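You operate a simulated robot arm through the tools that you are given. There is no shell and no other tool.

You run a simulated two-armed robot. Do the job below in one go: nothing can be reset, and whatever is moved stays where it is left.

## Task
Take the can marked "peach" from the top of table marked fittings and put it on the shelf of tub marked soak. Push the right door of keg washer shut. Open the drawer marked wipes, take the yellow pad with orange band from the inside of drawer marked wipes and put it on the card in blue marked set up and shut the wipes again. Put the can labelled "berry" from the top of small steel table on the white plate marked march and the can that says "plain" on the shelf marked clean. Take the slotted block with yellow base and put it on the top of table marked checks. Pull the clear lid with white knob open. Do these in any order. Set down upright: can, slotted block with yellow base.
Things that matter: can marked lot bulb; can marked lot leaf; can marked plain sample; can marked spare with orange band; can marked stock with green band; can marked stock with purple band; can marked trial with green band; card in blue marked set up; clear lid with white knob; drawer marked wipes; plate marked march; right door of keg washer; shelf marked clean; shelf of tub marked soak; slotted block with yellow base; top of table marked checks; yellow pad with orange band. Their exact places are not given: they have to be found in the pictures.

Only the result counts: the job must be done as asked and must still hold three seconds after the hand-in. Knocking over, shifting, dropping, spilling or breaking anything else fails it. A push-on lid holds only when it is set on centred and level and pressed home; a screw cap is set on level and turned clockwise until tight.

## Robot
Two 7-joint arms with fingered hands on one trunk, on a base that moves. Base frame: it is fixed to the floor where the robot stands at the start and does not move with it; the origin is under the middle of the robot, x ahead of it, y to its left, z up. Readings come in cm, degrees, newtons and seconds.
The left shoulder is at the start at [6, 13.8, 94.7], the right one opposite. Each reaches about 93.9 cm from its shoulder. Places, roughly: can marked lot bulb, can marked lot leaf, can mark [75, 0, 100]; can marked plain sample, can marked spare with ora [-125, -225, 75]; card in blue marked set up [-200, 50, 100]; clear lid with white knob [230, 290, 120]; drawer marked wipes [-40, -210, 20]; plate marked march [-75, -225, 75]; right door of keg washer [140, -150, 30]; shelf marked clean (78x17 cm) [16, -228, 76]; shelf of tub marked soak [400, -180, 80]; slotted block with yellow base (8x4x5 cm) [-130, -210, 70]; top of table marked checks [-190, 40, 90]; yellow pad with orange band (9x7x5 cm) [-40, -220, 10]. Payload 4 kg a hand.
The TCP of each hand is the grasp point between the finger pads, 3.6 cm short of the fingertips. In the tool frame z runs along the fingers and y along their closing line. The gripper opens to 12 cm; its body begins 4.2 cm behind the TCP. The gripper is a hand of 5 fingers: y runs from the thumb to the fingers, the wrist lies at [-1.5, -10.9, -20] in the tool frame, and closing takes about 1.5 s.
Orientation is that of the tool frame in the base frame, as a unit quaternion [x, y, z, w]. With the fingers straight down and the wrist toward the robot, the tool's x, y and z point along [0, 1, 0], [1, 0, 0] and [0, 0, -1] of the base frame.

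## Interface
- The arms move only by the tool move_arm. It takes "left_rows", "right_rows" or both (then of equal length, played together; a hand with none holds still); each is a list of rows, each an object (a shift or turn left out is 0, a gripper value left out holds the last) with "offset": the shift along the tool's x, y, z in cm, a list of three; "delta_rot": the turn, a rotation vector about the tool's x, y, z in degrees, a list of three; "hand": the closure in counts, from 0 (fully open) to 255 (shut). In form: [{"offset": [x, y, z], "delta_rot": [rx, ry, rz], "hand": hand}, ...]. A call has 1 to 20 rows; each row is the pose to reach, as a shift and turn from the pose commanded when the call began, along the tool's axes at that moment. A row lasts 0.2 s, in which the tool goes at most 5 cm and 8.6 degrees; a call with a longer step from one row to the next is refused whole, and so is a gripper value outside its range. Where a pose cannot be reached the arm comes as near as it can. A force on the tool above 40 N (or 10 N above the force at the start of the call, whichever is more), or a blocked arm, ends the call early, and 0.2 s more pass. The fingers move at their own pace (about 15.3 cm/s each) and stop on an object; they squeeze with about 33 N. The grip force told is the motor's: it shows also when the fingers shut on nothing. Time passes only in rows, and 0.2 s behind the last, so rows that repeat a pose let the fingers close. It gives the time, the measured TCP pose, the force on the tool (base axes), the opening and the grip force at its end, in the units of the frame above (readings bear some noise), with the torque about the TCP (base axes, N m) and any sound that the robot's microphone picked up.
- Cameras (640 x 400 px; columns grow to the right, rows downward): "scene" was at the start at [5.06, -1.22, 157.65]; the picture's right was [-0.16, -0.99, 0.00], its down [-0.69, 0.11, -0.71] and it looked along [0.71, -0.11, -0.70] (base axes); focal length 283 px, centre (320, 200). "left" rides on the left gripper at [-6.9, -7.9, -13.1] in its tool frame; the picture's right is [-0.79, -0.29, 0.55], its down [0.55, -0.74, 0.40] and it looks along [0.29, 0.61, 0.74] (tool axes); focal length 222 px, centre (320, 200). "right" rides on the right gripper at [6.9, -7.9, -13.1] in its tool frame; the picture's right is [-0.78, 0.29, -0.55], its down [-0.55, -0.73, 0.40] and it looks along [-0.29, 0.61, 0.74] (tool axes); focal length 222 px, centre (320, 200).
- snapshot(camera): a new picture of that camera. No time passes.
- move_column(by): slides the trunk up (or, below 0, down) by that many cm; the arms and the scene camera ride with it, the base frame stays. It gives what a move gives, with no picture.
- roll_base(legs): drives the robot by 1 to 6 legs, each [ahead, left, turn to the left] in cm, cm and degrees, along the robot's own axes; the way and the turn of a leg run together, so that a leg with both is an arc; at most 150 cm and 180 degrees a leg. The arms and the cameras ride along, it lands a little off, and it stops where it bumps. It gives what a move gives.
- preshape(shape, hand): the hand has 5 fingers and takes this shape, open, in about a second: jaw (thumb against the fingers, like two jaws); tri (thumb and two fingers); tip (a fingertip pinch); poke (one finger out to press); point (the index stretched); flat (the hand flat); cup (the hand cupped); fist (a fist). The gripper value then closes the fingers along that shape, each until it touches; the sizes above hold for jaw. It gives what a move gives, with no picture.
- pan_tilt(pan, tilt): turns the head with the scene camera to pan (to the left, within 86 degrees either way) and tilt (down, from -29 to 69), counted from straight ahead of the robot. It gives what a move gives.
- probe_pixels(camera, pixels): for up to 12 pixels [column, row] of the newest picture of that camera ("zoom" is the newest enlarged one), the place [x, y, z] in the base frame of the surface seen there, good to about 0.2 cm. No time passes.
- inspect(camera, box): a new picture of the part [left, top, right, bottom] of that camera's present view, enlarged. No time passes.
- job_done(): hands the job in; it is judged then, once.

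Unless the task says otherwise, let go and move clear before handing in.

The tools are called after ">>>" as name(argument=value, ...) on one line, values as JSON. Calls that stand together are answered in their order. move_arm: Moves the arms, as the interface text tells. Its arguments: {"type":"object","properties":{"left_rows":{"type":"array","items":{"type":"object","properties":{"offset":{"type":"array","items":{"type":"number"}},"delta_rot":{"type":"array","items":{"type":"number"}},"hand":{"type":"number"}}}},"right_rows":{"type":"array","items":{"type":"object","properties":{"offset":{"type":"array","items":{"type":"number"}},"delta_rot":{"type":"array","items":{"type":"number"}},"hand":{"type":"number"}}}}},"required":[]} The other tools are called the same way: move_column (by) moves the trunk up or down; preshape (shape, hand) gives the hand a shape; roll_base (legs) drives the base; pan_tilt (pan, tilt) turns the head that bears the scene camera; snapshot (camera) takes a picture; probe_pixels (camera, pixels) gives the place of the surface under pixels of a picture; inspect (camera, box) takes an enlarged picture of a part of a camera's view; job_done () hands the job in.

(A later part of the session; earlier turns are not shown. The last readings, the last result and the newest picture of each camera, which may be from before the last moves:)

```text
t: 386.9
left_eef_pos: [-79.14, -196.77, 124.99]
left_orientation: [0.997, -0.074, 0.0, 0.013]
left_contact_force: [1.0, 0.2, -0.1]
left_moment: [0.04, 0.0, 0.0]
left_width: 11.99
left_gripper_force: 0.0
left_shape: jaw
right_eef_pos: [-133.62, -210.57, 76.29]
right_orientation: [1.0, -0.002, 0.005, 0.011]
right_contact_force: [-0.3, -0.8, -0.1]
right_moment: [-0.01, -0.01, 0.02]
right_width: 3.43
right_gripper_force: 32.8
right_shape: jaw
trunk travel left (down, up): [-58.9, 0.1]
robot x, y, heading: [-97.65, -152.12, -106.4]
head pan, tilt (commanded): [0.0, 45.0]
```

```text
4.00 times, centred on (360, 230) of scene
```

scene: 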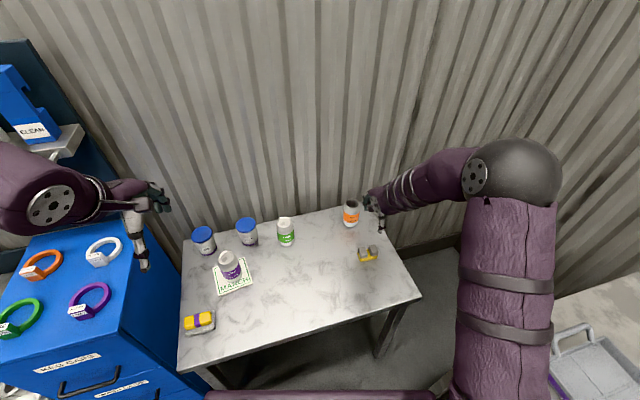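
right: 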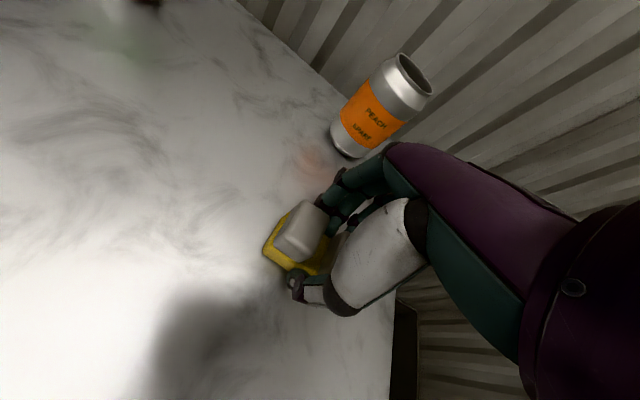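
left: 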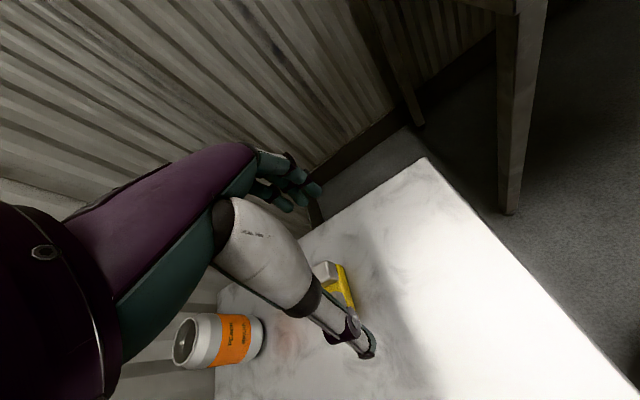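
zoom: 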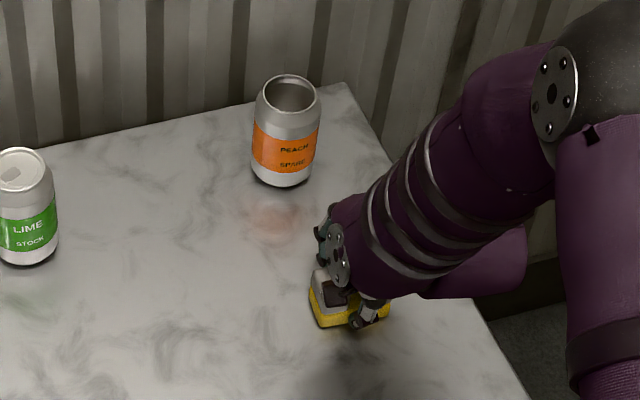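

The block is gripped (3.4 cm, 33 N). I'll lift it carefully and check that it stays level.

>>> move_arm(right_rows=[{"offset": [0, 0, -1]}, {"offset": [0, 0, -3]}, {"offset": [0, 0, -6]}, {"offset": [0, 0, -10]}, {"offset": [0, 0, -14]}, {"offset": [0, 0, -18]}, {"offset": [0, 0, -18]}])

>>> snapshot(camera="right")

>>> inspect(camera="scene", box=[300, 160, 420, 260])

```text
t: 388.5
left_eef_pos: [-79.18, -196.79, 124.96]
left_orientation: [0.997, -0.075, 0.0, 0.013]
left_contact_force: [0.1, -0.7, -0.4]
left_moment: [-0.01, 0.0, -0.01]
left_width: 12.0
left_gripper_force: 0.0
left_shape: jaw
right_eef_pos: [-133.98, -210.28, 94.29]
right_orientation: [1.0, -0.002, 0.005, 0.011]
right_contact_force: [0.4, -0.1, -1.8]
right_moment: [0.06, 0.02, -0.01]
right_width: 3.41
right_gripper_force: 32.8
right_shape: jaw
trunk travel left (down, up): [-58.9, 0.1]
robot x, y, heading: [-97.7, -152.21, -106.4]
head pan, tilt (commanded): [0.0, 45.0]
```

```text
taken
```

right: 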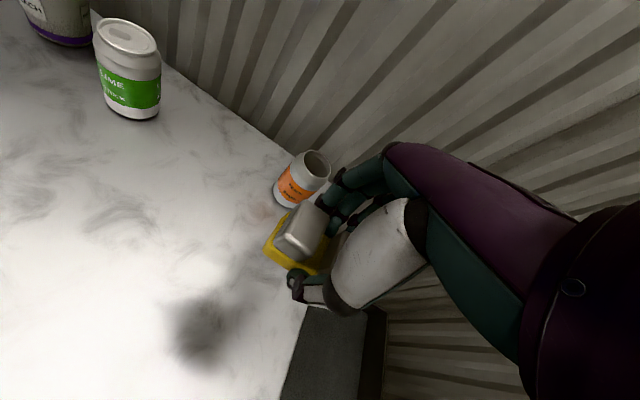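

```text
4.00 times, centred on (360, 210) of scene
```

zoom: 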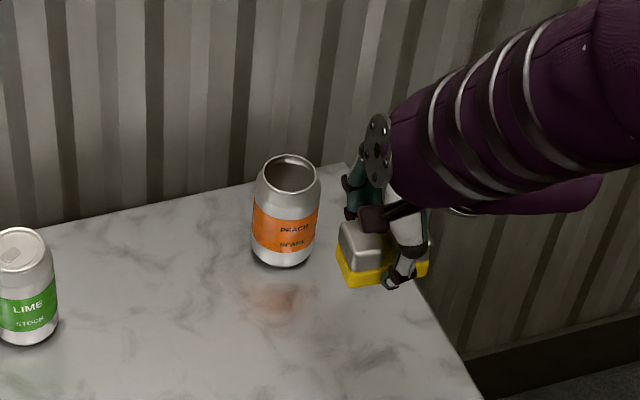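

The block is level in the hand. I'll raise and tuck the right arm, then back away from the table.

>>> move_arm(right_rows=[{"offset": [0, -1, -4]}, {"offset": [0.3, -3, -8]}, {"offset": [0.6, -6, -11.5]}, {"offset": [1, -9.5, -15]}, {"offset": [1.3, -13, -18.5]}, {"offset": [1.6, -16.5, -22]}, {"offset": [2, -20.3, -25]}, {"offset": [2.3, -24.3, -27]}, {"offset": [2.3, -24.3, -27]}])

>>> roll_base(legs=[[-40, 18, 0]])

>>> roll_base(legs=[[0, 0, -73.5]])

>>> snapshot(camera="scene")

```text
t: 390.5
left_eef_pos: [-79.18, -196.79, 124.98]
left_orientation: [0.997, -0.075, 0.0, 0.013]
left_contact_force: [-0.1, 0.0, 0.3]
left_moment: [0.02, 0.0, -0.02]
left_width: 11.98
left_gripper_force: 0.1
left_shape: jaw
right_eef_pos: [-131.82, -185.39, 120.59]
right_orientation: [1.0, -0.001, 0.004, 0.011]
right_contact_force: [-0.2, -1.3, -2.0]
right_moment: [0.0, -0.03, 0.0]
right_width: 3.43
right_gripper_force: 33.1
right_shape: jaw
trunk travel left (down, up): [-58.9, 0.1]
robot x, y, heading: [-97.2, -152.01, -106.6]
head pan, tilt (commanded): [0.0, 45.0]
```

```text
t: 393.2
left_eef_pos: [-50.21, -163.23, 125.16]
left_orientation: [0.997, -0.074, 0.001, 0.014]
left_contact_force: [0.0, 0.4, -0.2]
left_moment: [0.02, 0.05, -0.01]
left_width: 11.99
left_gripper_force: 0.1
left_shape: jaw
right_eef_pos: [-103.03, -151.91, 120.65]
right_orientation: [1.0, 0.001, 0.004, 0.012]
right_contact_force: [-0.2, 0.3, -2.3]
right_moment: [0.01, -0.01, 0.01]
right_width: 3.38
right_gripper_force: 32.9
right_shape: jaw
trunk travel left (down, up): [-58.9, 0.1]
robot x, y, heading: [-69.0, -118.6, -106.1]
head pan, tilt (commanded): [0.0, 45.0]
```

```text
t: 396.8
left_eef_pos: [-106.76, -148.61, 124.89]
left_orientation: [0.751, -0.66, -0.007, 0.01]
left_contact_force: [0.3, 0.5, -0.4]
left_moment: [0.01, 0.02, 0.0]
left_width: 11.99
left_gripper_force: 0.1
left_shape: jaw
right_eef_pos: [-110.32, -94.91, 120.56]
right_orientation: [0.797, -0.604, -0.003, 0.013]
right_contact_force: [0.1, 0.1, -1.6]
right_moment: [-0.01, -0.05, 0.05]
right_width: 3.39
right_gripper_force: 33.2
right_shape: jaw
trunk travel left (down, up): [-58.9, 0.1]
robot x, y, heading: [-68.67, -118.97, 179.3]
head pan, tilt (commanded): [0.0, 45.0]
```

```text
taken
```

scene: 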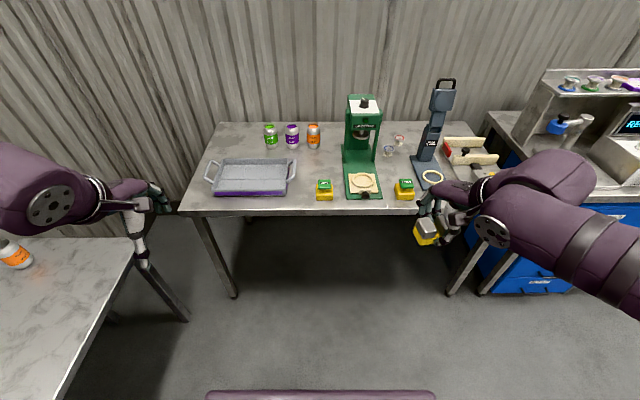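

Facing the wall again with the block held level. I'll sidestep 125 cm to the right, toward the checks table.

>>> roll_base(legs=[[0, -125, 0.7]])

>>> pan_tilt(pan=-8, tilt=42)

>>> snapshot(camera="scene")

```text
t: 403.1
left_eef_pos: [-105.66, -24.88, 125.01]
left_orientation: [0.756, -0.655, -0.008, 0.01]
left_contact_force: [0.0, -0.3, -0.1]
left_moment: [-0.02, 0.02, 0.0]
left_width: 11.97
left_gripper_force: 0.0
left_shape: jaw
right_eef_pos: [-110.1, 28.73, 120.64]
right_orientation: [0.803, -0.596, -0.003, 0.012]
right_contact_force: [0.3, -0.6, -2.2]
right_moment: [-0.01, -0.01, 0.0]
right_width: 3.37
right_gripper_force: 33.1
right_shape: jaw
trunk travel left (down, up): [-58.9, 0.1]
robot x, y, heading: [-67.87, 5.47, -179.9]
head pan, tilt (commanded): [0.0, 45.0]
```

```text
t: 403.8
left_eef_pos: [-105.85, -24.84, 124.9]
left_orientation: [0.756, -0.655, -0.008, 0.01]
left_contact_force: [-0.6, -0.3, 0.4]
left_moment: [0.03, -0.01, -0.01]
left_width: 12.0
left_gripper_force: 0.0
left_shape: jaw
right_eef_pos: [-110.17, 28.8, 120.56]
right_orientation: [0.802, -0.597, -0.002, 0.012]
right_contact_force: [0.1, -0.4, -2.0]
right_moment: [-0.03, 0.04, -0.01]
right_width: 3.4
right_gripper_force: 33.1
right_shape: jaw
trunk travel left (down, up): [-58.9, 0.1]
robot x, y, heading: [-68.49, 5.47, -180.0]
head pan, tilt (commanded): [-8.0, 42.0]
```

```text
taken
```

scene: 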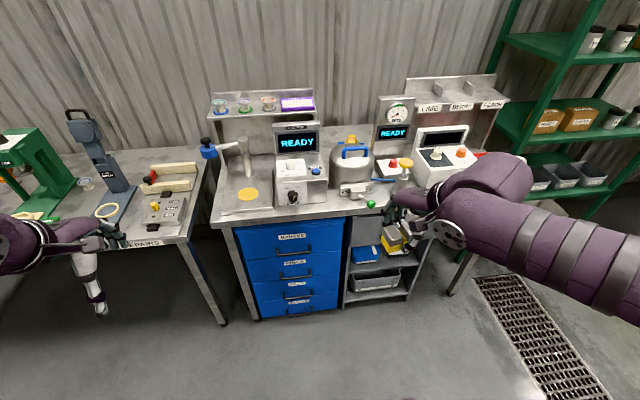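

I'll probe how far the blue drawer handles stick out, and the tall device on the left, before driving up close.

>>> probe_pixels(camera="scene", pixels=[[297, 297], [295, 275], [295, 252], [330, 215], [75, 112], [100, 160], [209, 150], [240, 150], [370, 203], [295, 108], [350, 152], [352, 138]])

```text
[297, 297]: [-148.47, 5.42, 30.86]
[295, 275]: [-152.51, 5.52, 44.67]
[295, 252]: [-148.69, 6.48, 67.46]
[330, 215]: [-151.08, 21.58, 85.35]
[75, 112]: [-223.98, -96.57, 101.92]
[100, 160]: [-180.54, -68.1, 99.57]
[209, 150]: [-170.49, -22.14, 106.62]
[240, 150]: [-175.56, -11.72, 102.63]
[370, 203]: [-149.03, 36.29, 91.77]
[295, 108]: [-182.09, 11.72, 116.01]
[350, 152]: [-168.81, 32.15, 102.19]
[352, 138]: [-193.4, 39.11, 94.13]
```

Drawer handles reach x=-148.5 (z≥31), so the base can safely come to x≈-118. I'll drive forward 49 cm.

>>> roll_base(legs=[[49, 0, 0]])

>>> snapshot(camera="scene")

>>> snapshot(camera="right")

```text
t: 406.8
left_eef_pos: [-154.83, -24.54, 124.96]
left_orientation: [0.753, -0.658, -0.009, 0.011]
left_contact_force: [-0.1, 0.2, 0.0]
left_moment: [-0.02, 0.03, -0.02]
left_width: 12.0
left_gripper_force: 0.1
left_shape: jaw
right_eef_pos: [-158.75, 29.08, 120.46]
right_orientation: [0.8, -0.6, -0.003, 0.011]
right_contact_force: [-0.4, -0.9, -1.2]
right_moment: [0.05, -0.01, -0.03]
right_width: 3.39
right_gripper_force: 32.8
right_shape: jaw
trunk travel left (down, up): [-58.9, 0.1]
robot x, y, heading: [-117.14, 6.02, 179.7]
head pan, tilt (commanded): [-8.0, 42.0]
stopped in leg 1: the robot was blocked; the commanded pose is now the measured one
```

```text
taken
```

scene: 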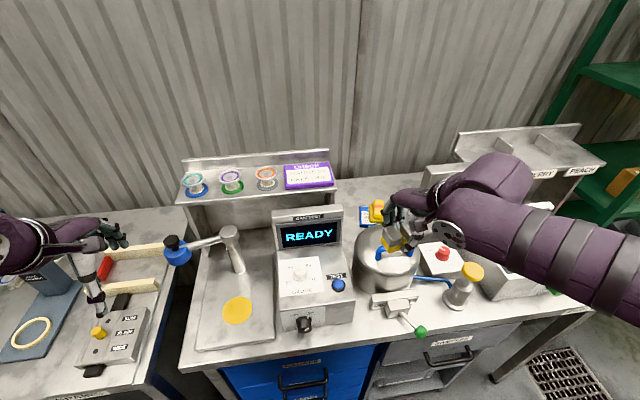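

```text
taken
```

right: 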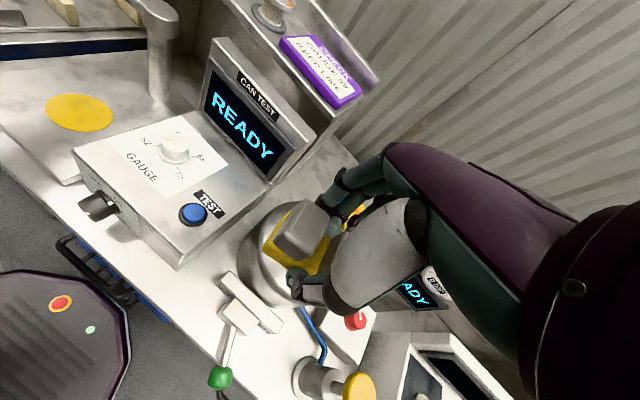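

The base reports it was blocked at x=-117, probably touching the drawer front. I'll back off 2 cm and check that nothing was displaced.

>>> roll_base(legs=[[-2, 0, 0]])

>>> pan_tilt(pan=0, tilt=60)

>>> snapshot(camera="scene")

```text
t: 407.6
left_eef_pos: [-153.01, -24.66, 124.93]
left_orientation: [0.753, -0.658, -0.008, 0.011]
left_contact_force: [0.2, 0.3, -0.9]
left_moment: [0.0, 0.01, 0.01]
left_width: 11.99
left_gripper_force: 0.1
left_shape: jaw
right_eef_pos: [-156.92, 29.01, 120.56]
right_orientation: [0.8, -0.599, -0.002, 0.012]
right_contact_force: [0.8, 0.3, -1.9]
right_moment: [0.03, 0.0, 0.0]
right_width: 3.4
right_gripper_force: 32.9
right_shape: jaw
trunk travel left (down, up): [-58.9, 0.1]
robot x, y, heading: [-115.32, 5.34, 179.6]
head pan, tilt (commanded): [-8.0, 42.0]
```

```text
t: 408.4
left_eef_pos: [-153.05, -24.59, 124.97]
left_orientation: [0.753, -0.658, -0.008, 0.01]
left_contact_force: [-0.5, -0.4, 0.1]
left_moment: [0.0, 0.0, -0.01]
left_width: 11.96
left_gripper_force: 0.1
left_shape: jaw
right_eef_pos: [-156.97, 29.06, 120.66]
right_orientation: [0.8, -0.6, -0.002, 0.012]
right_contact_force: [0.6, 0.1, -2.8]
right_moment: [0.03, 0.01, -0.03]
right_width: 3.4
right_gripper_force: 33.0
right_shape: jaw
trunk travel left (down, up): [-58.9, 0.1]
robot x, y, heading: [-115.4, 5.36, 179.9]
head pan, tilt (commanded): [0.0, 60.0]
```

```text
taken
```

scene: 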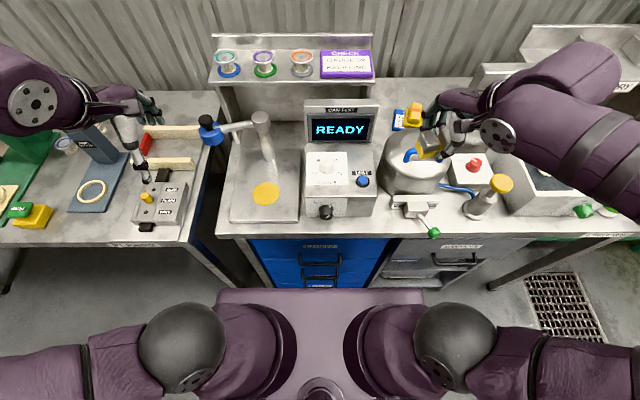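

Everything on the table is undisturbed. I'll extend the right hand with the block at height to about (-201,27.5), behind the CAN TEST unit and beside the card.

>>> move_arm(right_rows=[{"offset": [-1.1, 4.3, -0.5], "delta_rot": [0, 0, 2.1]}, {"offset": [-2.2, 8.5, -1], "delta_rot": [0, 0, 4.2]}, {"offset": [-3.3, 12.8, -1.5], "delta_rot": [0, 0, 6.3]}, {"offset": [-4.4, 17.1, -2], "delta_rot": [0, 0, 8.4]}, {"offset": [-5.5, 21.4, -2], "delta_rot": [0, 0, 10.5]}, {"offset": [-6.5, 25.6, -2], "delta_rot": [0, 0, 12.6]}, {"offset": [-7.6, 29.9, -2], "delta_rot": [0, 0, 14.7]}, {"offset": [-8.7, 34.2, -2], "delta_rot": [0, 0, 16.8]}, {"offset": [-9.8, 38.4, -2], "delta_rot": [0, 0, 18.9]}, {"offset": [-10.9, 42.7, -2], "delta_rot": [0, 0, 21]}, {"offset": [-10.9, 42.7, -2], "delta_rot": [0, 0, 21]}])

>>> pan_tilt(pan=-12, tilt=45)

>>> snapshot(camera="right")

>>> snapshot(camera="scene")

```text
t: 410.8
left_eef_pos: [-153.05, -24.59, 124.92]
left_orientation: [0.753, -0.658, -0.008, 0.011]
left_contact_force: [-0.9, 0.1, -0.4]
left_moment: [0.03, 0.0, 0.04]
left_width: 11.97
left_gripper_force: 0.0
left_shape: jaw
right_eef_pos: [-198.63, 27.44, 123.06]
right_orientation: [-0.684, 0.73, 0.0, -0.011]
right_contact_force: [-0.5, -0.2, -2.4]
right_moment: [0.01, -0.03, -0.01]
right_width: 3.4
right_gripper_force: 33.2
right_shape: jaw
right hand out of reach, approached as far as the arm can: row 10, 11
trunk travel left (down, up): [-58.9, 0.1]
robot x, y, heading: [-115.22, 5.63, 179.8]
head pan, tilt (commanded): [0.0, 60.0]
```

```text
t: 411.6
left_eef_pos: [-153.05, -24.58, 124.95]
left_orientation: [0.753, -0.658, -0.008, 0.011]
left_contact_force: [0.3, 0.5, -0.1]
left_moment: [0.03, -0.03, -0.02]
left_width: 12.0
left_gripper_force: 0.0
left_shape: jaw
right_eef_pos: [-198.7, 27.54, 123.25]
right_orientation: [-0.684, 0.73, -0.001, -0.012]
right_contact_force: [-0.5, 0.0, -2.8]
right_moment: [0.01, 0.01, -0.02]
right_width: 3.36
right_gripper_force: 33.2
right_shape: jaw
trunk travel left (down, up): [-58.9, 0.1]
robot x, y, heading: [-115.92, 5.44, 179.8]
head pan, tilt (commanded): [-12.0, 45.0]
```

```text
taken
```

right: 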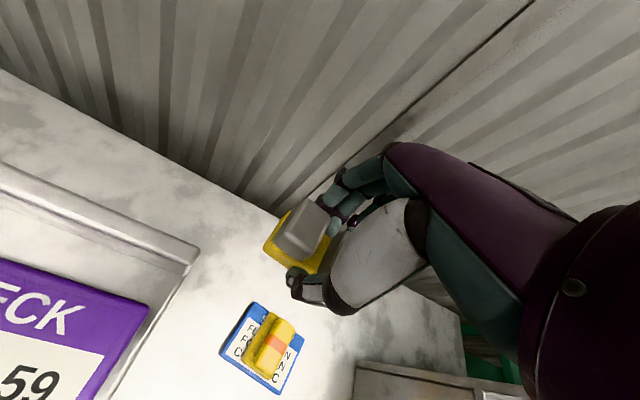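

```text
taken
```

scene: 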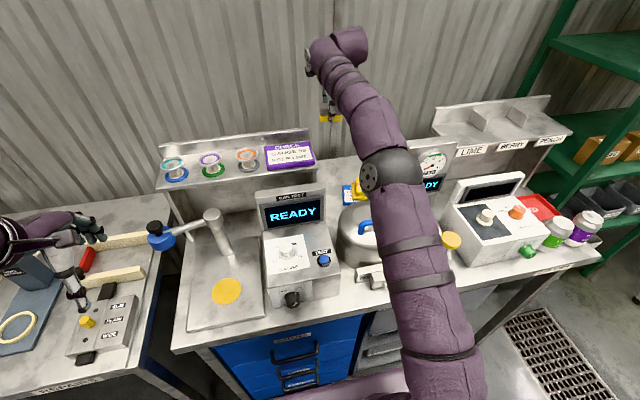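

Directly below the hand, between the card and the shelf's rear corner, the table is clear. I'll lower while edging 2 cm forward.

>>> move_arm(right_rows=[{"offset": [0, 0, 4]}, {"offset": [0, 0.3, 8]}, {"offset": [0, 0.8, 12]}, {"offset": [0, 1.4, 16]}, {"offset": [0, 2, 20]}, {"offset": [0, 2.2, 23]}, {"offset": [0, 2.2, 23]}])

>>> snapshot(camera="right")

>>> snapshot(camera="scene")

```text
t: 413.1
left_eef_pos: [-153.14, -24.62, 124.95]
left_orientation: [0.753, -0.658, -0.008, 0.011]
left_contact_force: [-0.3, -0.2, -0.4]
left_moment: [0.02, -0.04, -0.01]
left_width: 11.98
left_gripper_force: 0.1
left_shape: jaw
right_eef_pos: [-201.64, 27.5, 102.21]
right_orientation: [-0.674, 0.738, 0.008, -0.028]
right_contact_force: [1.1, 1.2, 11.4]
right_moment: [-1.04, -1.17, 0.09]
right_width: 3.36
right_gripper_force: 32.5
right_shape: jaw
trunk travel left (down, up): [-58.9, 0.1]
robot x, y, heading: [-115.52, 5.54, 180.0]
head pan, tilt (commanded): [-12.0, 45.0]
stopped in row 7 (right hand): the force on the tool passed its limit at 47 N (the readings are from after the stop); the commanded pose is now the measured one
```

```text
taken
```

right: 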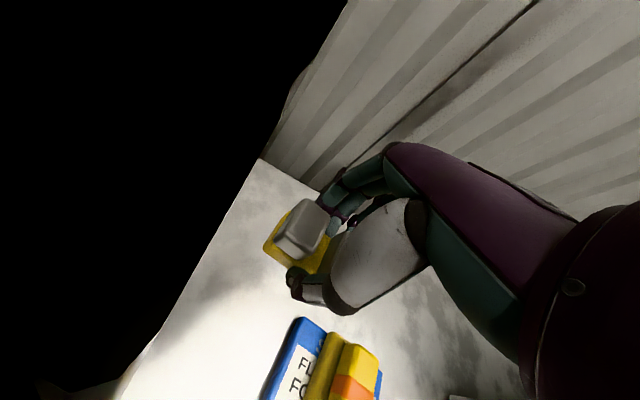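

```text
taken
```

scene: 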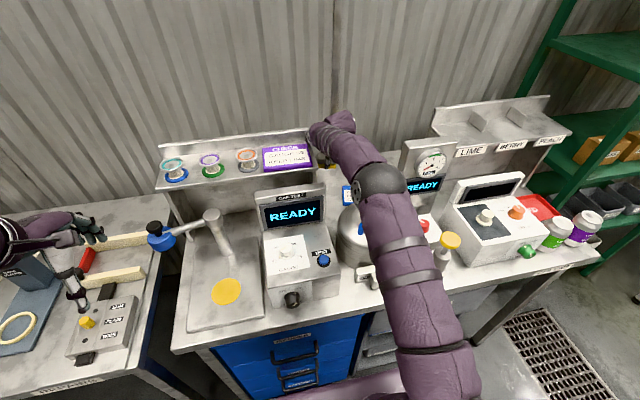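

The force limit tripped: my wrist camera, which sticks out on the left, touched the end of the gauge shelf. I'll back straight up at once and inspect the shelf items.

>>> move_arm(right_rows=[{"offset": [-0.3, 0, -2]}, {"offset": [-0.6, 0, -5]}, {"offset": [-1, 0, -9]}, {"offset": [-1, 0, -13]}, {"offset": [-1, 0, -13]}])

>>> inspect(camera="scene", box=[150, 100, 370, 230])

>>> snapshot(camera="right")

```text
t: 414.2
left_eef_pos: [-152.99, -24.6, 124.83]
left_orientation: [0.753, -0.658, -0.008, 0.011]
left_contact_force: [-0.6, -0.2, 0.3]
left_moment: [0.01, -0.02, 0.03]
left_width: 11.99
left_gripper_force: 0.1
left_shape: jaw
right_eef_pos: [-201.19, 29.25, 115.02]
right_orientation: [-0.674, 0.738, 0.006, -0.024]
right_contact_force: [0.1, 0.3, -1.8]
right_moment: [-0.05, -0.01, -0.03]
right_width: 3.35
right_gripper_force: 33.1
right_shape: jaw
trunk travel left (down, up): [-58.9, 0.1]
robot x, y, heading: [-115.29, 5.58, 179.7]
head pan, tilt (commanded): [-12.0, 45.0]
```

```text
2.91 times, centred on (260, 165) of scene
```

zoom: 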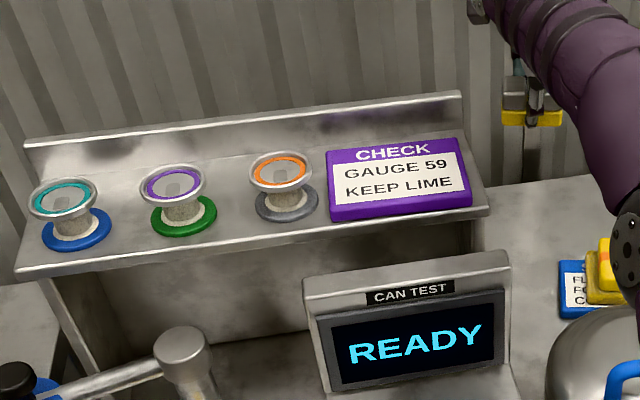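

```text
taken
```

right: 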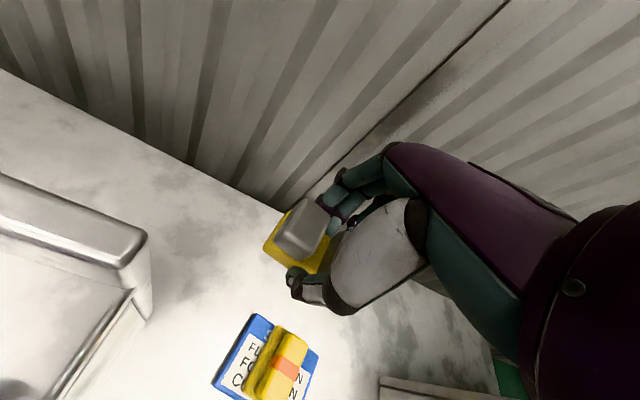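

Visually the shelf items (three reels and the purple CHECK card) look unchanged. I'll probe the card's corners and reels to be sure they're still squarely placed.

>>> probe_pixels(camera="zoom", pixels=[[460, 140], [470, 203], [330, 153], [333, 217], [486, 208], [463, 97], [20, 272], [280, 205], [180, 225], [75, 235], [400, 175], [478, 175]])

>>> snapshot(camera="scene")

```text
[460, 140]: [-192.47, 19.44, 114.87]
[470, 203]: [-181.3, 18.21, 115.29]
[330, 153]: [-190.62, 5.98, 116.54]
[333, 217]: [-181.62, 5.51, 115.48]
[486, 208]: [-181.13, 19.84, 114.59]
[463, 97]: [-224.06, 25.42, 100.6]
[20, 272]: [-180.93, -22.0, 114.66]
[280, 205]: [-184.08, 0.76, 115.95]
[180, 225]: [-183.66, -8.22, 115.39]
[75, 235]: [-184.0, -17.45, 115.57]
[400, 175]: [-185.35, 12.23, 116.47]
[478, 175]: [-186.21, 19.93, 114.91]
```

```text
taken
```

scene: 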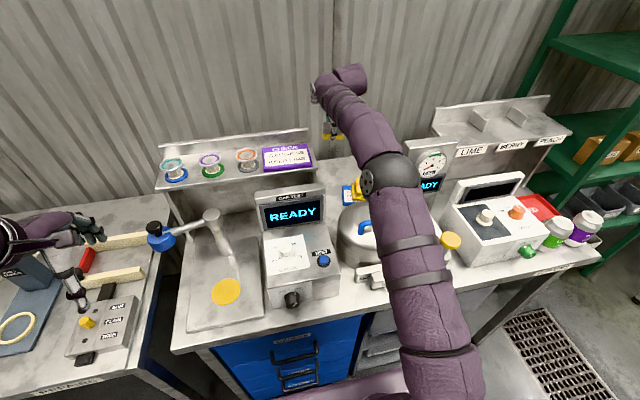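

Probes show the shelf's reels and CHECK card still squarely in place. My wrist camera sticks out left at yaw 0, so I'll level the hand and use a -28° yaw, which tucks the camera behind.

>>> move_arm(right_rows=[{"offset": [0, 0, -2], "delta_rot": [1.2, -0.8, 0]}, {"offset": [0, 0, -4], "delta_rot": [2.35, -1.57, 0]}, {"offset": [0, 0, -4], "delta_rot": [2.35, -1.57, 0]}])

>>> move_arm(right_rows=[{"delta_rot": [0, 0, -6.6]}, {"delta_rot": [0, 0, -13.2]}, {"delta_rot": [0, 0, -19.8]}, {"delta_rot": [0, 0, -26.4]}, {"delta_rot": [0, 0, -33]}, {"delta_rot": [0, 0, -33]}])

>>> snapshot(camera="right")

>>> snapshot(camera="scene")

```text
t: 415.1
left_eef_pos: [-153.05, -24.6, 124.92]
left_orientation: [0.753, -0.658, -0.008, 0.01]
left_contact_force: [0.6, -0.9, -0.8]
left_moment: [0.0, 0.0, 0.03]
left_width: 12.0
left_gripper_force: 0.1
left_shape: jaw
right_eef_pos: [-200.72, 28.89, 117.57]
right_orientation: [-0.677, 0.736, -0.003, 0.001]
right_contact_force: [0.2, -0.6, -2.2]
right_moment: [0.03, -0.01, -0.01]
right_width: 3.36
right_gripper_force: 33.3
right_shape: jaw
right hand out of reach, approached as far as the arm can: row 2
trunk travel left (down, up): [-58.9, 0.1]
robot x, y, heading: [-115.56, 5.68, 179.9]
head pan, tilt (commanded): [-12.0, 45.0]
```

```text
t: 416.4
left_eef_pos: [-153.05, -24.66, 124.99]
left_orientation: [0.752, -0.658, -0.007, 0.01]
left_contact_force: [-0.5, -0.3, -0.1]
left_moment: [0.0, -0.02, -0.03]
left_width: 11.96
left_gripper_force: 0.0
left_shape: jaw
right_eef_pos: [-197.98, 28.37, 117.26]
right_orientation: [0.856, -0.516, -0.001, 0.001]
right_contact_force: [-0.1, 0.3, -2.3]
right_moment: [-0.01, -0.01, -0.02]
right_width: 3.31
right_gripper_force: 33.0
right_shape: jaw
right hand out of reach, approached as far as the arm can: row 1, 2, 3, 4, 5, 6
trunk travel left (down, up): [-58.9, 0.1]
robot x, y, heading: [-115.31, 5.72, 179.7]
head pan, tilt (commanded): [-12.0, 45.0]
```

```text
taken
```

right: 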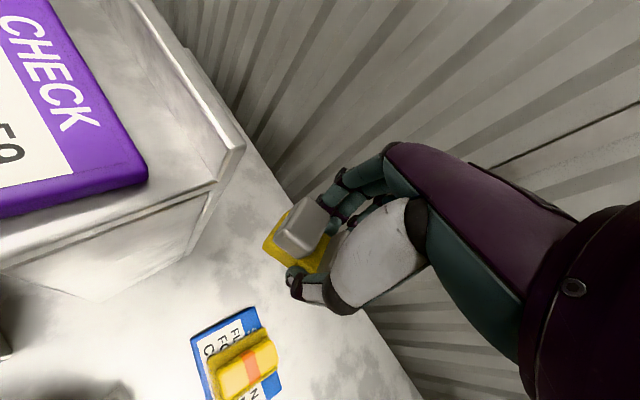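

```text
taken
```

scene: 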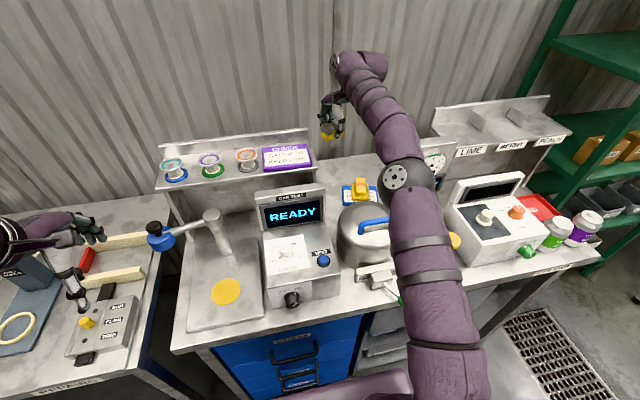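

The hand is level and the camera now trails behind. I'll descend again in stages, edging forward.

>>> move_arm(right_rows=[{"offset": [0, 0, 3]}, {"offset": [-0.3, 0.6, 6]}, {"offset": [-0.7, 1.3, 9]}, {"offset": [-1.2, 2.2, 12]}, {"offset": [-1.6, 3, 14]}, {"offset": [-1.6, 3, 14]}])

>>> snapshot(camera="right")

>>> inspect(camera="scene", box=[250, 80, 450, 230])

```text
t: 417.9
left_eef_pos: [-153.08, -24.59, 124.95]
left_orientation: [0.752, -0.659, -0.008, 0.011]
left_contact_force: [0.5, -0.5, -0.5]
left_moment: [0.01, 0.01, 0.02]
left_width: 12.01
left_gripper_force: 0.1
left_shape: jaw
right_eef_pos: [-201.39, 28.42, 103.44]
right_orientation: [0.856, -0.517, 0.0, 0.001]
right_contact_force: [-0.8, 0.5, -2.0]
right_moment: [0.02, 0.02, 0.01]
right_width: 3.34
right_gripper_force: 32.9
right_shape: jaw
right hand out of reach, approached as far as the arm can: row 5
trunk travel left (down, up): [-58.9, 0.1]
robot x, y, heading: [-115.19, 5.59, 179.8]
head pan, tilt (commanded): [-12.0, 45.0]
```

```text
taken
```

right: 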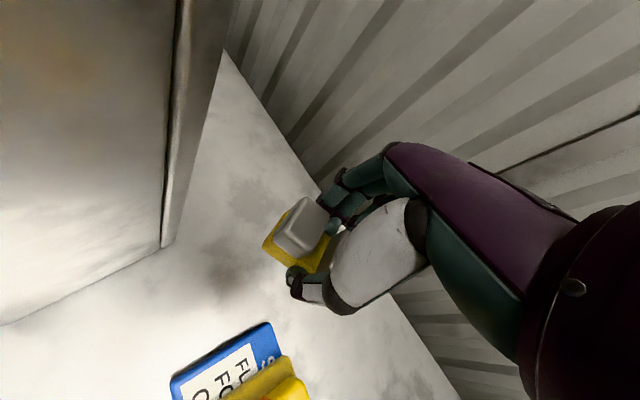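

```text
2.67 times, centred on (350, 155) of scene
```

zoom: 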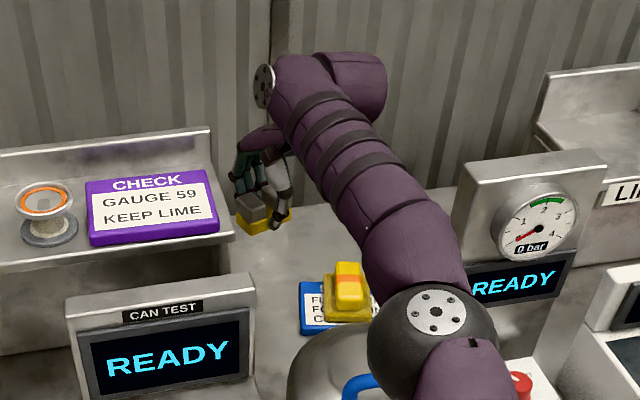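

No contact; the block is between the shelf end and the card. I'll lower to about 1 cm above the table.

>>> move_arm(right_rows=[{"offset": [0, 0, 3]}, {"offset": [0, 0, 6]}, {"offset": [0, 0, 8.3]}, {"offset": [0, 0, 9.8]}, {"offset": [0, 0, 9.8]}])

>>> snapshot(camera="right")

>>> probe_pixels(camera="right", pixels=[[200, 230], [240, 220], [230, 270], [265, 245], [300, 230], [330, 330], [250, 310]])

```text
t: 419.1
left_eef_pos: [-153.11, -24.51, 124.93]
left_orientation: [0.753, -0.658, -0.008, 0.01]
left_contact_force: [0.0, -0.1, 0.6]
left_moment: [0.03, 0.01, 0.0]
left_width: 11.96
left_gripper_force: 0.1
left_shape: jaw
right_eef_pos: [-201.74, 28.12, 93.84]
right_orientation: [0.856, -0.517, 0.0, 0.0]
right_contact_force: [-0.3, -0.5, -0.8]
right_moment: [0.02, -0.01, -0.03]
right_width: 3.31
right_gripper_force: 32.9
right_shape: jaw
trunk travel left (down, up): [-58.9, 0.1]
robot x, y, heading: [-115.46, 5.4, 179.8]
head pan, tilt (commanded): [-12.0, 45.0]
```

```text
taken
```

right: 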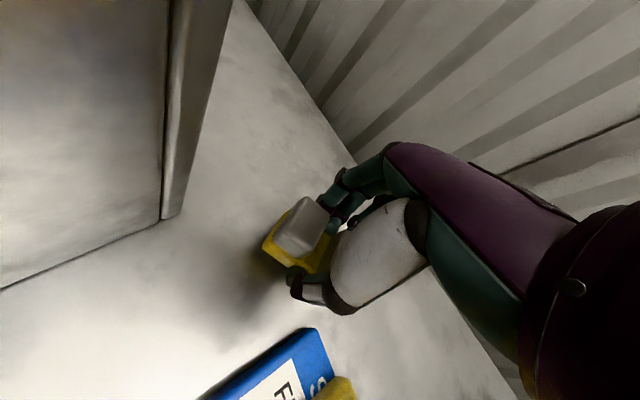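

```text
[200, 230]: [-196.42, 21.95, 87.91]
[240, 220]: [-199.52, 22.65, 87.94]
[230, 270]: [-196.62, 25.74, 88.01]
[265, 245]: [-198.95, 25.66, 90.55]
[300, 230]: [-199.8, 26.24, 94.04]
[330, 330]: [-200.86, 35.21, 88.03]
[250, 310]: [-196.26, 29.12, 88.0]
```

About 1.3 cm to go. I'll lower slowly until the block touches the table.

>>> move_arm(right_rows=[{"offset": [0, 0, 0.5]}, {"offset": [0, 0, 0.9]}, {"offset": [0, 0, 1.2]}, {"offset": [0, 0, 1.35]}, {"offset": [0, 0, 1.35]}])

```text
t: 420.2
left_eef_pos: [-153.13, -24.47, 124.95]
left_orientation: [0.753, -0.658, -0.007, 0.01]
left_contact_force: [0.8, 1.0, -0.4]
left_moment: [0.03, 0.03, 0.04]
left_width: 11.99
left_gripper_force: 0.0
left_shape: jaw
right_eef_pos: [-201.57, 28.39, 92.43]
right_orientation: [0.856, -0.517, -0.002, 0.0]
right_contact_force: [0.5, 0.3, -2.0]
right_moment: [0.02, 0.02, -0.02]
right_width: 3.35
right_gripper_force: 33.1
right_shape: jaw
trunk travel left (down, up): [-58.9, 0.1]
robot x, y, heading: [-115.66, 5.81, 179.6]
head pan, tilt (commanded): [-12.0, 45.0]
```

>>> move_arm(right_rows=[{"offset": [0, 0, 0.15]}, {"offset": [0, 0, 0.3]}, {"offset": [0, 0, 0.3]}])

```text
t: 421.1
left_eef_pos: [-153.09, -24.5, 124.95]
left_orientation: [0.753, -0.658, -0.009, 0.011]
left_contact_force: [-0.7, -0.3, -0.3]
left_moment: [0.01, 0.0, 0.03]
left_width: 11.99
left_gripper_force: 0.0
left_shape: jaw
right_eef_pos: [-201.53, 28.36, 92.1]
right_orientation: [0.856, -0.516, -0.001, 0.001]
right_contact_force: [-0.5, -0.8, 1.3]
right_moment: [-0.07, 0.05, 0.0]
right_width: 3.32
right_gripper_force: 32.1
right_shape: jaw
trunk travel left (down, up): [-58.9, 0.1]
robot x, y, heading: [-115.4, 5.14, 179.7]
head pan, tilt (commanded): [-12.0, 45.0]
```

Contact (force went from -2 to +1.3 N). I'll open the hand gradually to about 7 cm.

>>> move_arm(right_rows=[{"hand": 220}, {"hand": 190}, {"hand": 160}, {"hand": 135}, {"hand": 110}, {"hand": 100}, {"hand": 100}, {"hand": 100}])

>>> snapshot(camera="right")

```text
t: 422.9
left_eef_pos: [-153.05, -24.67, 124.88]
left_orientation: [0.752, -0.659, -0.008, 0.011]
left_contact_force: [-0.3, 0.2, -0.3]
left_moment: [0.0, 0.03, -0.01]
left_width: 12.02
left_gripper_force: 0.2
left_shape: jaw
right_eef_pos: [-201.54, 28.52, 91.98]
right_orientation: [0.856, -0.516, 0.0, 0.001]
right_contact_force: [0.4, 0.1, 0.5]
right_moment: [-0.01, 0.04, -0.01]
right_width: 7.28
right_gripper_force: 0.0
right_shape: jaw
trunk travel left (down, up): [-58.9, 0.1]
robot x, y, heading: [-115.58, 5.47, 179.6]
head pan, tilt (commanded): [-12.0, 45.0]
```

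```text
taken
```

right: 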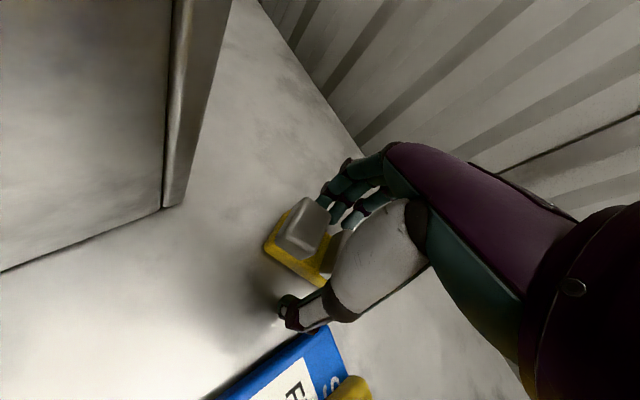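

The block stands upright and free. I'll rise straight up, then ease back as I go higher.

>>> move_arm(right_rows=[{"offset": [0, 0, -1.5]}, {"offset": [0, 0, -4]}, {"offset": [0, 0, -7]}, {"offset": [0, 0, -10]}, {"offset": [0.3, -0.6, -13.5]}, {"offset": [0.8, -1.5, -17]}, {"offset": [1.4, -2.7, -21]}, {"offset": [2, -3.8, -25]}, {"offset": [2.6, -5, -29]}, {"offset": [3.2, -6, -32]}, {"offset": [3.2, -6, -32]}])

>>> snapshot(camera="right")

>>> inspect(camera="scene", box=[230, 100, 430, 240])

```text
t: 425.2
left_eef_pos: [-153.07, -24.6, 125.04]
left_orientation: [0.753, -0.658, -0.008, 0.01]
left_contact_force: [-1.4, -0.7, 0.9]
left_moment: [-0.03, -0.03, 0.0]
left_width: 11.99
left_gripper_force: 0.0
left_shape: jaw
right_eef_pos: [-194.9, 28.39, 123.88]
right_orientation: [0.856, -0.516, 0.0, 0.0]
right_contact_force: [0.3, 0.3, -0.3]
right_moment: [0.03, -0.01, 0.0]
right_width: 7.27
right_gripper_force: 0.0
right_shape: jaw
trunk travel left (down, up): [-58.9, 0.1]
robot x, y, heading: [-115.75, 5.65, 179.7]
head pan, tilt (commanded): [-12.0, 45.0]
```

```text
taken
```

right: 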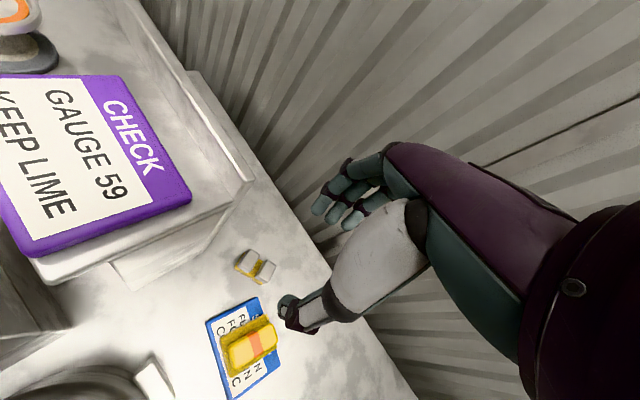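

```text
2.86 times, centred on (330, 170) of scene
```

zoom: 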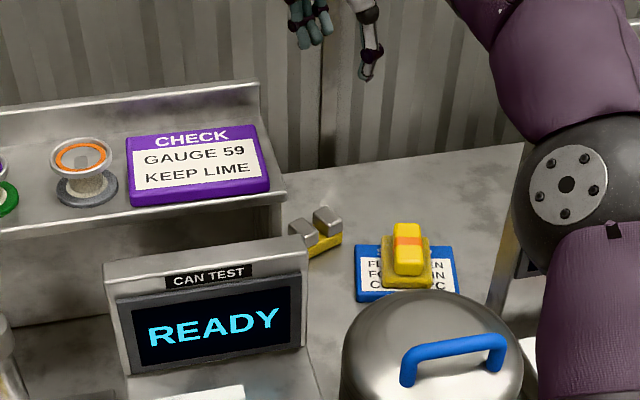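

The block stands upright on the checks table and the pad is still on its card. Now I'll retract and head for the last job, the clear lid with the white knob.

>>> move_arm(right_rows=[{"offset": [2, -3.7, 0], "hand": 60}, {"offset": [4, -7.4, 0], "hand": 0}, {"offset": [6, -11.2, 0]}, {"offset": [7.9, -14.9, 0]}, {"offset": [9.9, -18.6, 0]}, {"offset": [11.9, -22.4, 0]}, {"offset": [13.8, -26.1, 0]}, {"offset": [15.8, -29.8, 0]}, {"offset": [17.7, -33.5, 0]}, {"offset": [17.7, -33.5, 0]}])

>>> roll_base(legs=[[-60, 0, 0]])

>>> snapshot(camera="scene")

```text
t: 427.4
left_eef_pos: [-153.08, -24.59, 124.88]
left_orientation: [0.753, -0.657, -0.008, 0.01]
left_contact_force: [-0.7, 0.5, 0.2]
left_moment: [-0.01, -0.01, 0.0]
left_width: 11.97
left_gripper_force: 0.0
left_shape: jaw
right_eef_pos: [-157.09, 28.26, 123.91]
right_orientation: [0.856, -0.518, 0.0, 0.0]
right_contact_force: [0.1, 0.4, 0.5]
right_moment: [-0.03, -0.02, -0.03]
right_width: 11.97
right_gripper_force: 0.0
right_shape: jaw
trunk travel left (down, up): [-58.9, 0.1]
robot x, y, heading: [-115.5, 5.65, 179.6]
head pan, tilt (commanded): [-12.0, 45.0]
```

```text
t: 430.8
left_eef_pos: [-93.81, -24.95, 124.99]
left_orientation: [0.754, -0.656, -0.008, 0.011]
left_contact_force: [-0.1, -0.1, 0.1]
left_moment: [0.0, -0.02, -0.03]
left_width: 12.01
left_gripper_force: 0.0
left_shape: jaw
right_eef_pos: [-97.95, 28.09, 123.96]
right_orientation: [0.857, -0.515, -0.001, 0.001]
right_contact_force: [-0.1, 0.0, -0.8]
right_moment: [0.0, 0.0, 0.03]
right_width: 11.96
right_gripper_force: 0.3
right_shape: jaw
trunk travel left (down, up): [-58.9, 0.1]
robot x, y, heading: [-56.52, 5.42, 179.8]
head pan, tilt (commanded): [-12.0, 45.0]
```

```text
taken
```

scene: 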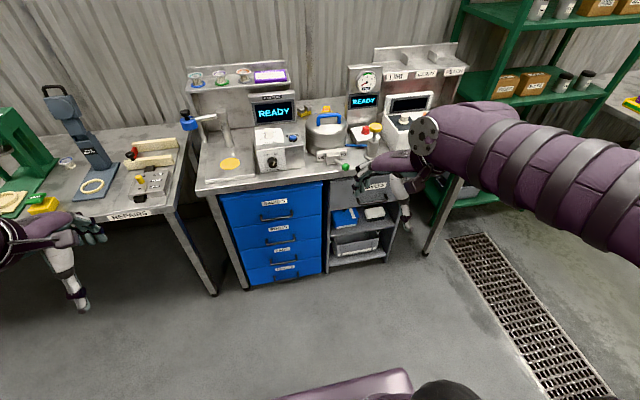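

I'll turn to face +y and look for the lid.

>>> roll_base(legs=[[0, 0, -90]])

>>> pan_tilt(pan=-35, tilt=15)

>>> snapshot(camera="scene")

>>> pan_tilt(pan=10, tilt=25)

>>> snapshot(camera="scene")

```text
t: 434.9
left_eef_pos: [-88.17, 41.79, 125.02]
left_orientation: [-0.088, 0.996, 0.013, -0.002]
left_contact_force: [0.6, 0.5, 0.1]
left_moment: [-0.01, -0.01, 0.02]
left_width: 12.0
left_gripper_force: 0.1
left_shape: jaw
right_eef_pos: [-35.35, 48.07, 124.04]
right_orientation: [-0.262, 0.965, 0.001, 0.0]
right_contact_force: [-0.8, 0.2, -0.2]
right_moment: [-0.02, 0.0, 0.04]
right_width: 11.95
right_gripper_force: 0.1
right_shape: jaw
trunk travel left (down, up): [-58.9, 0.1]
robot x, y, heading: [-56.08, 5.56, 91.9]
head pan, tilt (commanded): [-12.0, 45.0]
```

```text
t: 435.9
left_eef_pos: [-88.02, 41.74, 124.95]
left_orientation: [-0.088, 0.996, 0.013, -0.002]
left_contact_force: [0.2, -0.2, -0.4]
left_moment: [-0.01, -0.01, 0.05]
left_width: 12.0
left_gripper_force: 0.0
left_shape: jaw
right_eef_pos: [-35.46, 47.82, 124.03]
right_orientation: [-0.26, 0.966, 0.001, 0.0]
right_contact_force: [-0.7, -0.4, -0.1]
right_moment: [-0.01, 0.01, 0.02]
right_width: 11.96
right_gripper_force: 0.1
right_shape: jaw
trunk travel left (down, up): [-58.9, 0.1]
robot x, y, heading: [-56.23, 5.39, 92.1]
head pan, tilt (commanded): [-35.0, 15.0]
```

```text
taken
```

scene: 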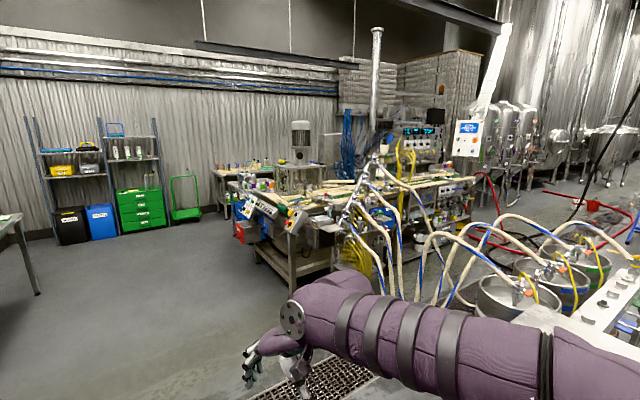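

```text
t: 437.0
left_eef_pos: [-88.15, 41.78, 124.91]
left_orientation: [-0.088, 0.996, 0.013, -0.001]
left_contact_force: [-0.1, 0.1, -0.2]
left_moment: [-0.02, 0.0, -0.02]
left_width: 12.03
left_gripper_force: 0.1
left_shape: jaw
right_eef_pos: [-35.41, 48.0, 124.08]
right_orientation: [-0.261, 0.965, 0.001, 0.0]
right_contact_force: [-0.4, 1.0, -0.3]
right_moment: [0.04, 0.02, -0.03]
right_width: 11.96
right_gripper_force: 0.0
right_shape: jaw
trunk travel left (down, up): [-58.9, 0.1]
robot x, y, heading: [-56.46, 5.54, 92.3]
head pan, tilt (commanded): [10.0, 25.0]
```

```text
taken
```

scene: 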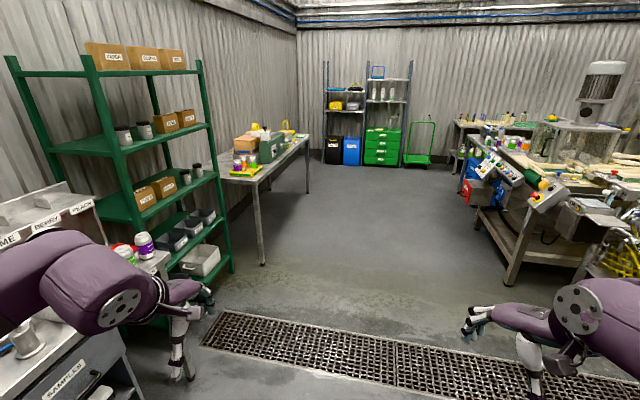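

The bottling/canning line is ahead-right. I'll zoom in on it for the clear lid with a white knob.

>>> pan_tilt(pan=-40, tilt=12)

>>> inspect(camera="scene", box=[220, 100, 480, 270])

>>> probe_pixels(camera="zoom", pixels=[[330, 130], [250, 100], [350, 200], [300, 200], [420, 100], [150, 250], [230, 290], [480, 230], [330, 330], [200, 130]])

```text
t: 438.2
left_eef_pos: [-88.12, 41.73, 124.96]
left_orientation: [-0.088, 0.996, 0.013, -0.003]
left_contact_force: [0.2, 0.4, 0.1]
left_moment: [-0.02, 0.02, 0.02]
left_width: 11.98
left_gripper_force: 0.1
left_shape: jaw
right_eef_pos: [-35.5, 47.84, 124.1]
right_orientation: [-0.261, 0.965, 0.0, 0.0]
right_contact_force: [0.0, 0.0, -0.5]
right_moment: [-0.01, 0.02, -0.04]
right_width: 11.97
right_gripper_force: 0.0
right_shape: jaw
trunk travel left (down, up): [-58.9, 0.1]
robot x, y, heading: [-56.65, 5.54, 92.2]
head pan, tilt (commanded): [-40.0, 12.0]
```

```text
2.35 times, centred on (350, 185) of scene
```

zoom: 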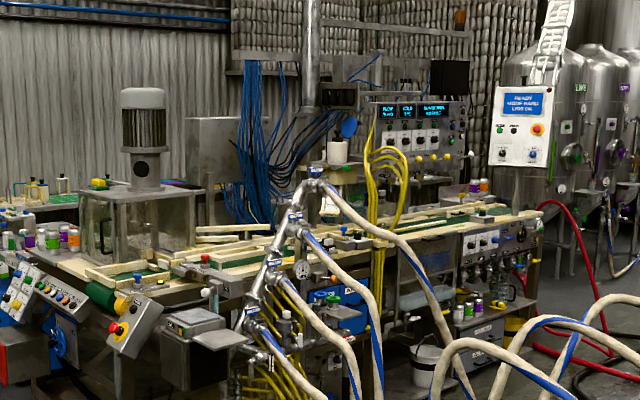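

```text
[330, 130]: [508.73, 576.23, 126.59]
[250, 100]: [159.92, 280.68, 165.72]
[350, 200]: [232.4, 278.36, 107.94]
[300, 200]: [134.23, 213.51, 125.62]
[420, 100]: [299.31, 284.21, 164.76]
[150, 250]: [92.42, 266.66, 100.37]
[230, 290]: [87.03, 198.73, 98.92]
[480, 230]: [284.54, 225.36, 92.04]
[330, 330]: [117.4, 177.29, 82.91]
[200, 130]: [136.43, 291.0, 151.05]
```

The line runs from about x=70 to 300; the lid should be near (230,290). I'll drive up the free aisle on the left and look from there.

>>> roll_base(legs=[[130, 0, -2], [60, 0, 0]])

>>> pan_tilt(pan=-60, tilt=15)

>>> snapshot(camera="scene")

```text
t: 447.7
left_eef_pos: [-91.33, 233.27, 125.01]
left_orientation: [-0.074, 0.997, 0.012, -0.001]
left_contact_force: [-1.3, -0.1, 1.3]
left_moment: [0.01, -0.05, 0.0]
left_width: 11.98
left_gripper_force: 0.0
left_shape: jaw
right_eef_pos: [-38.48, 237.84, 123.83]
right_orientation: [-0.247, 0.969, 0.001, 0.0]
right_contact_force: [-0.5, 0.0, 1.2]
right_moment: [-0.02, -0.02, 0.0]
right_width: 11.96
right_gripper_force: 0.0
right_shape: jaw
trunk travel left (down, up): [-58.9, 0.1]
robot x, y, heading: [-60.73, 196.35, 90.3]
head pan, tilt (commanded): [-40.0, 12.0]
```

```text
t: 448.6
left_eef_pos: [-91.34, 233.25, 124.9]
left_orientation: [-0.073, 0.997, 0.013, -0.001]
left_contact_force: [-0.4, 0.5, -0.1]
left_moment: [0.0, 0.01, 0.0]
left_width: 11.98
left_gripper_force: 0.1
left_shape: jaw
right_eef_pos: [-38.42, 237.76, 123.9]
right_orientation: [-0.246, 0.969, 0.001, 0.0]
right_contact_force: [-1.0, -0.1, 0.8]
right_moment: [-0.03, 0.0, -0.01]
right_width: 11.98
right_gripper_force: 0.1
right_shape: jaw
trunk travel left (down, up): [-58.9, 0.1]
robot x, y, heading: [-60.72, 195.88, 90.3]
head pan, tilt (commanded): [-60.0, 15.0]
```

```text
taken
```

scene: 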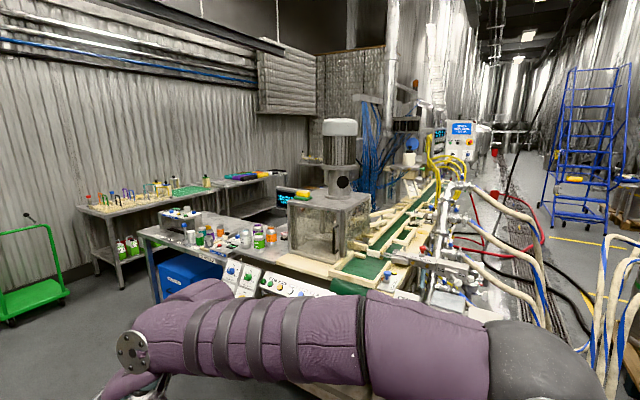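

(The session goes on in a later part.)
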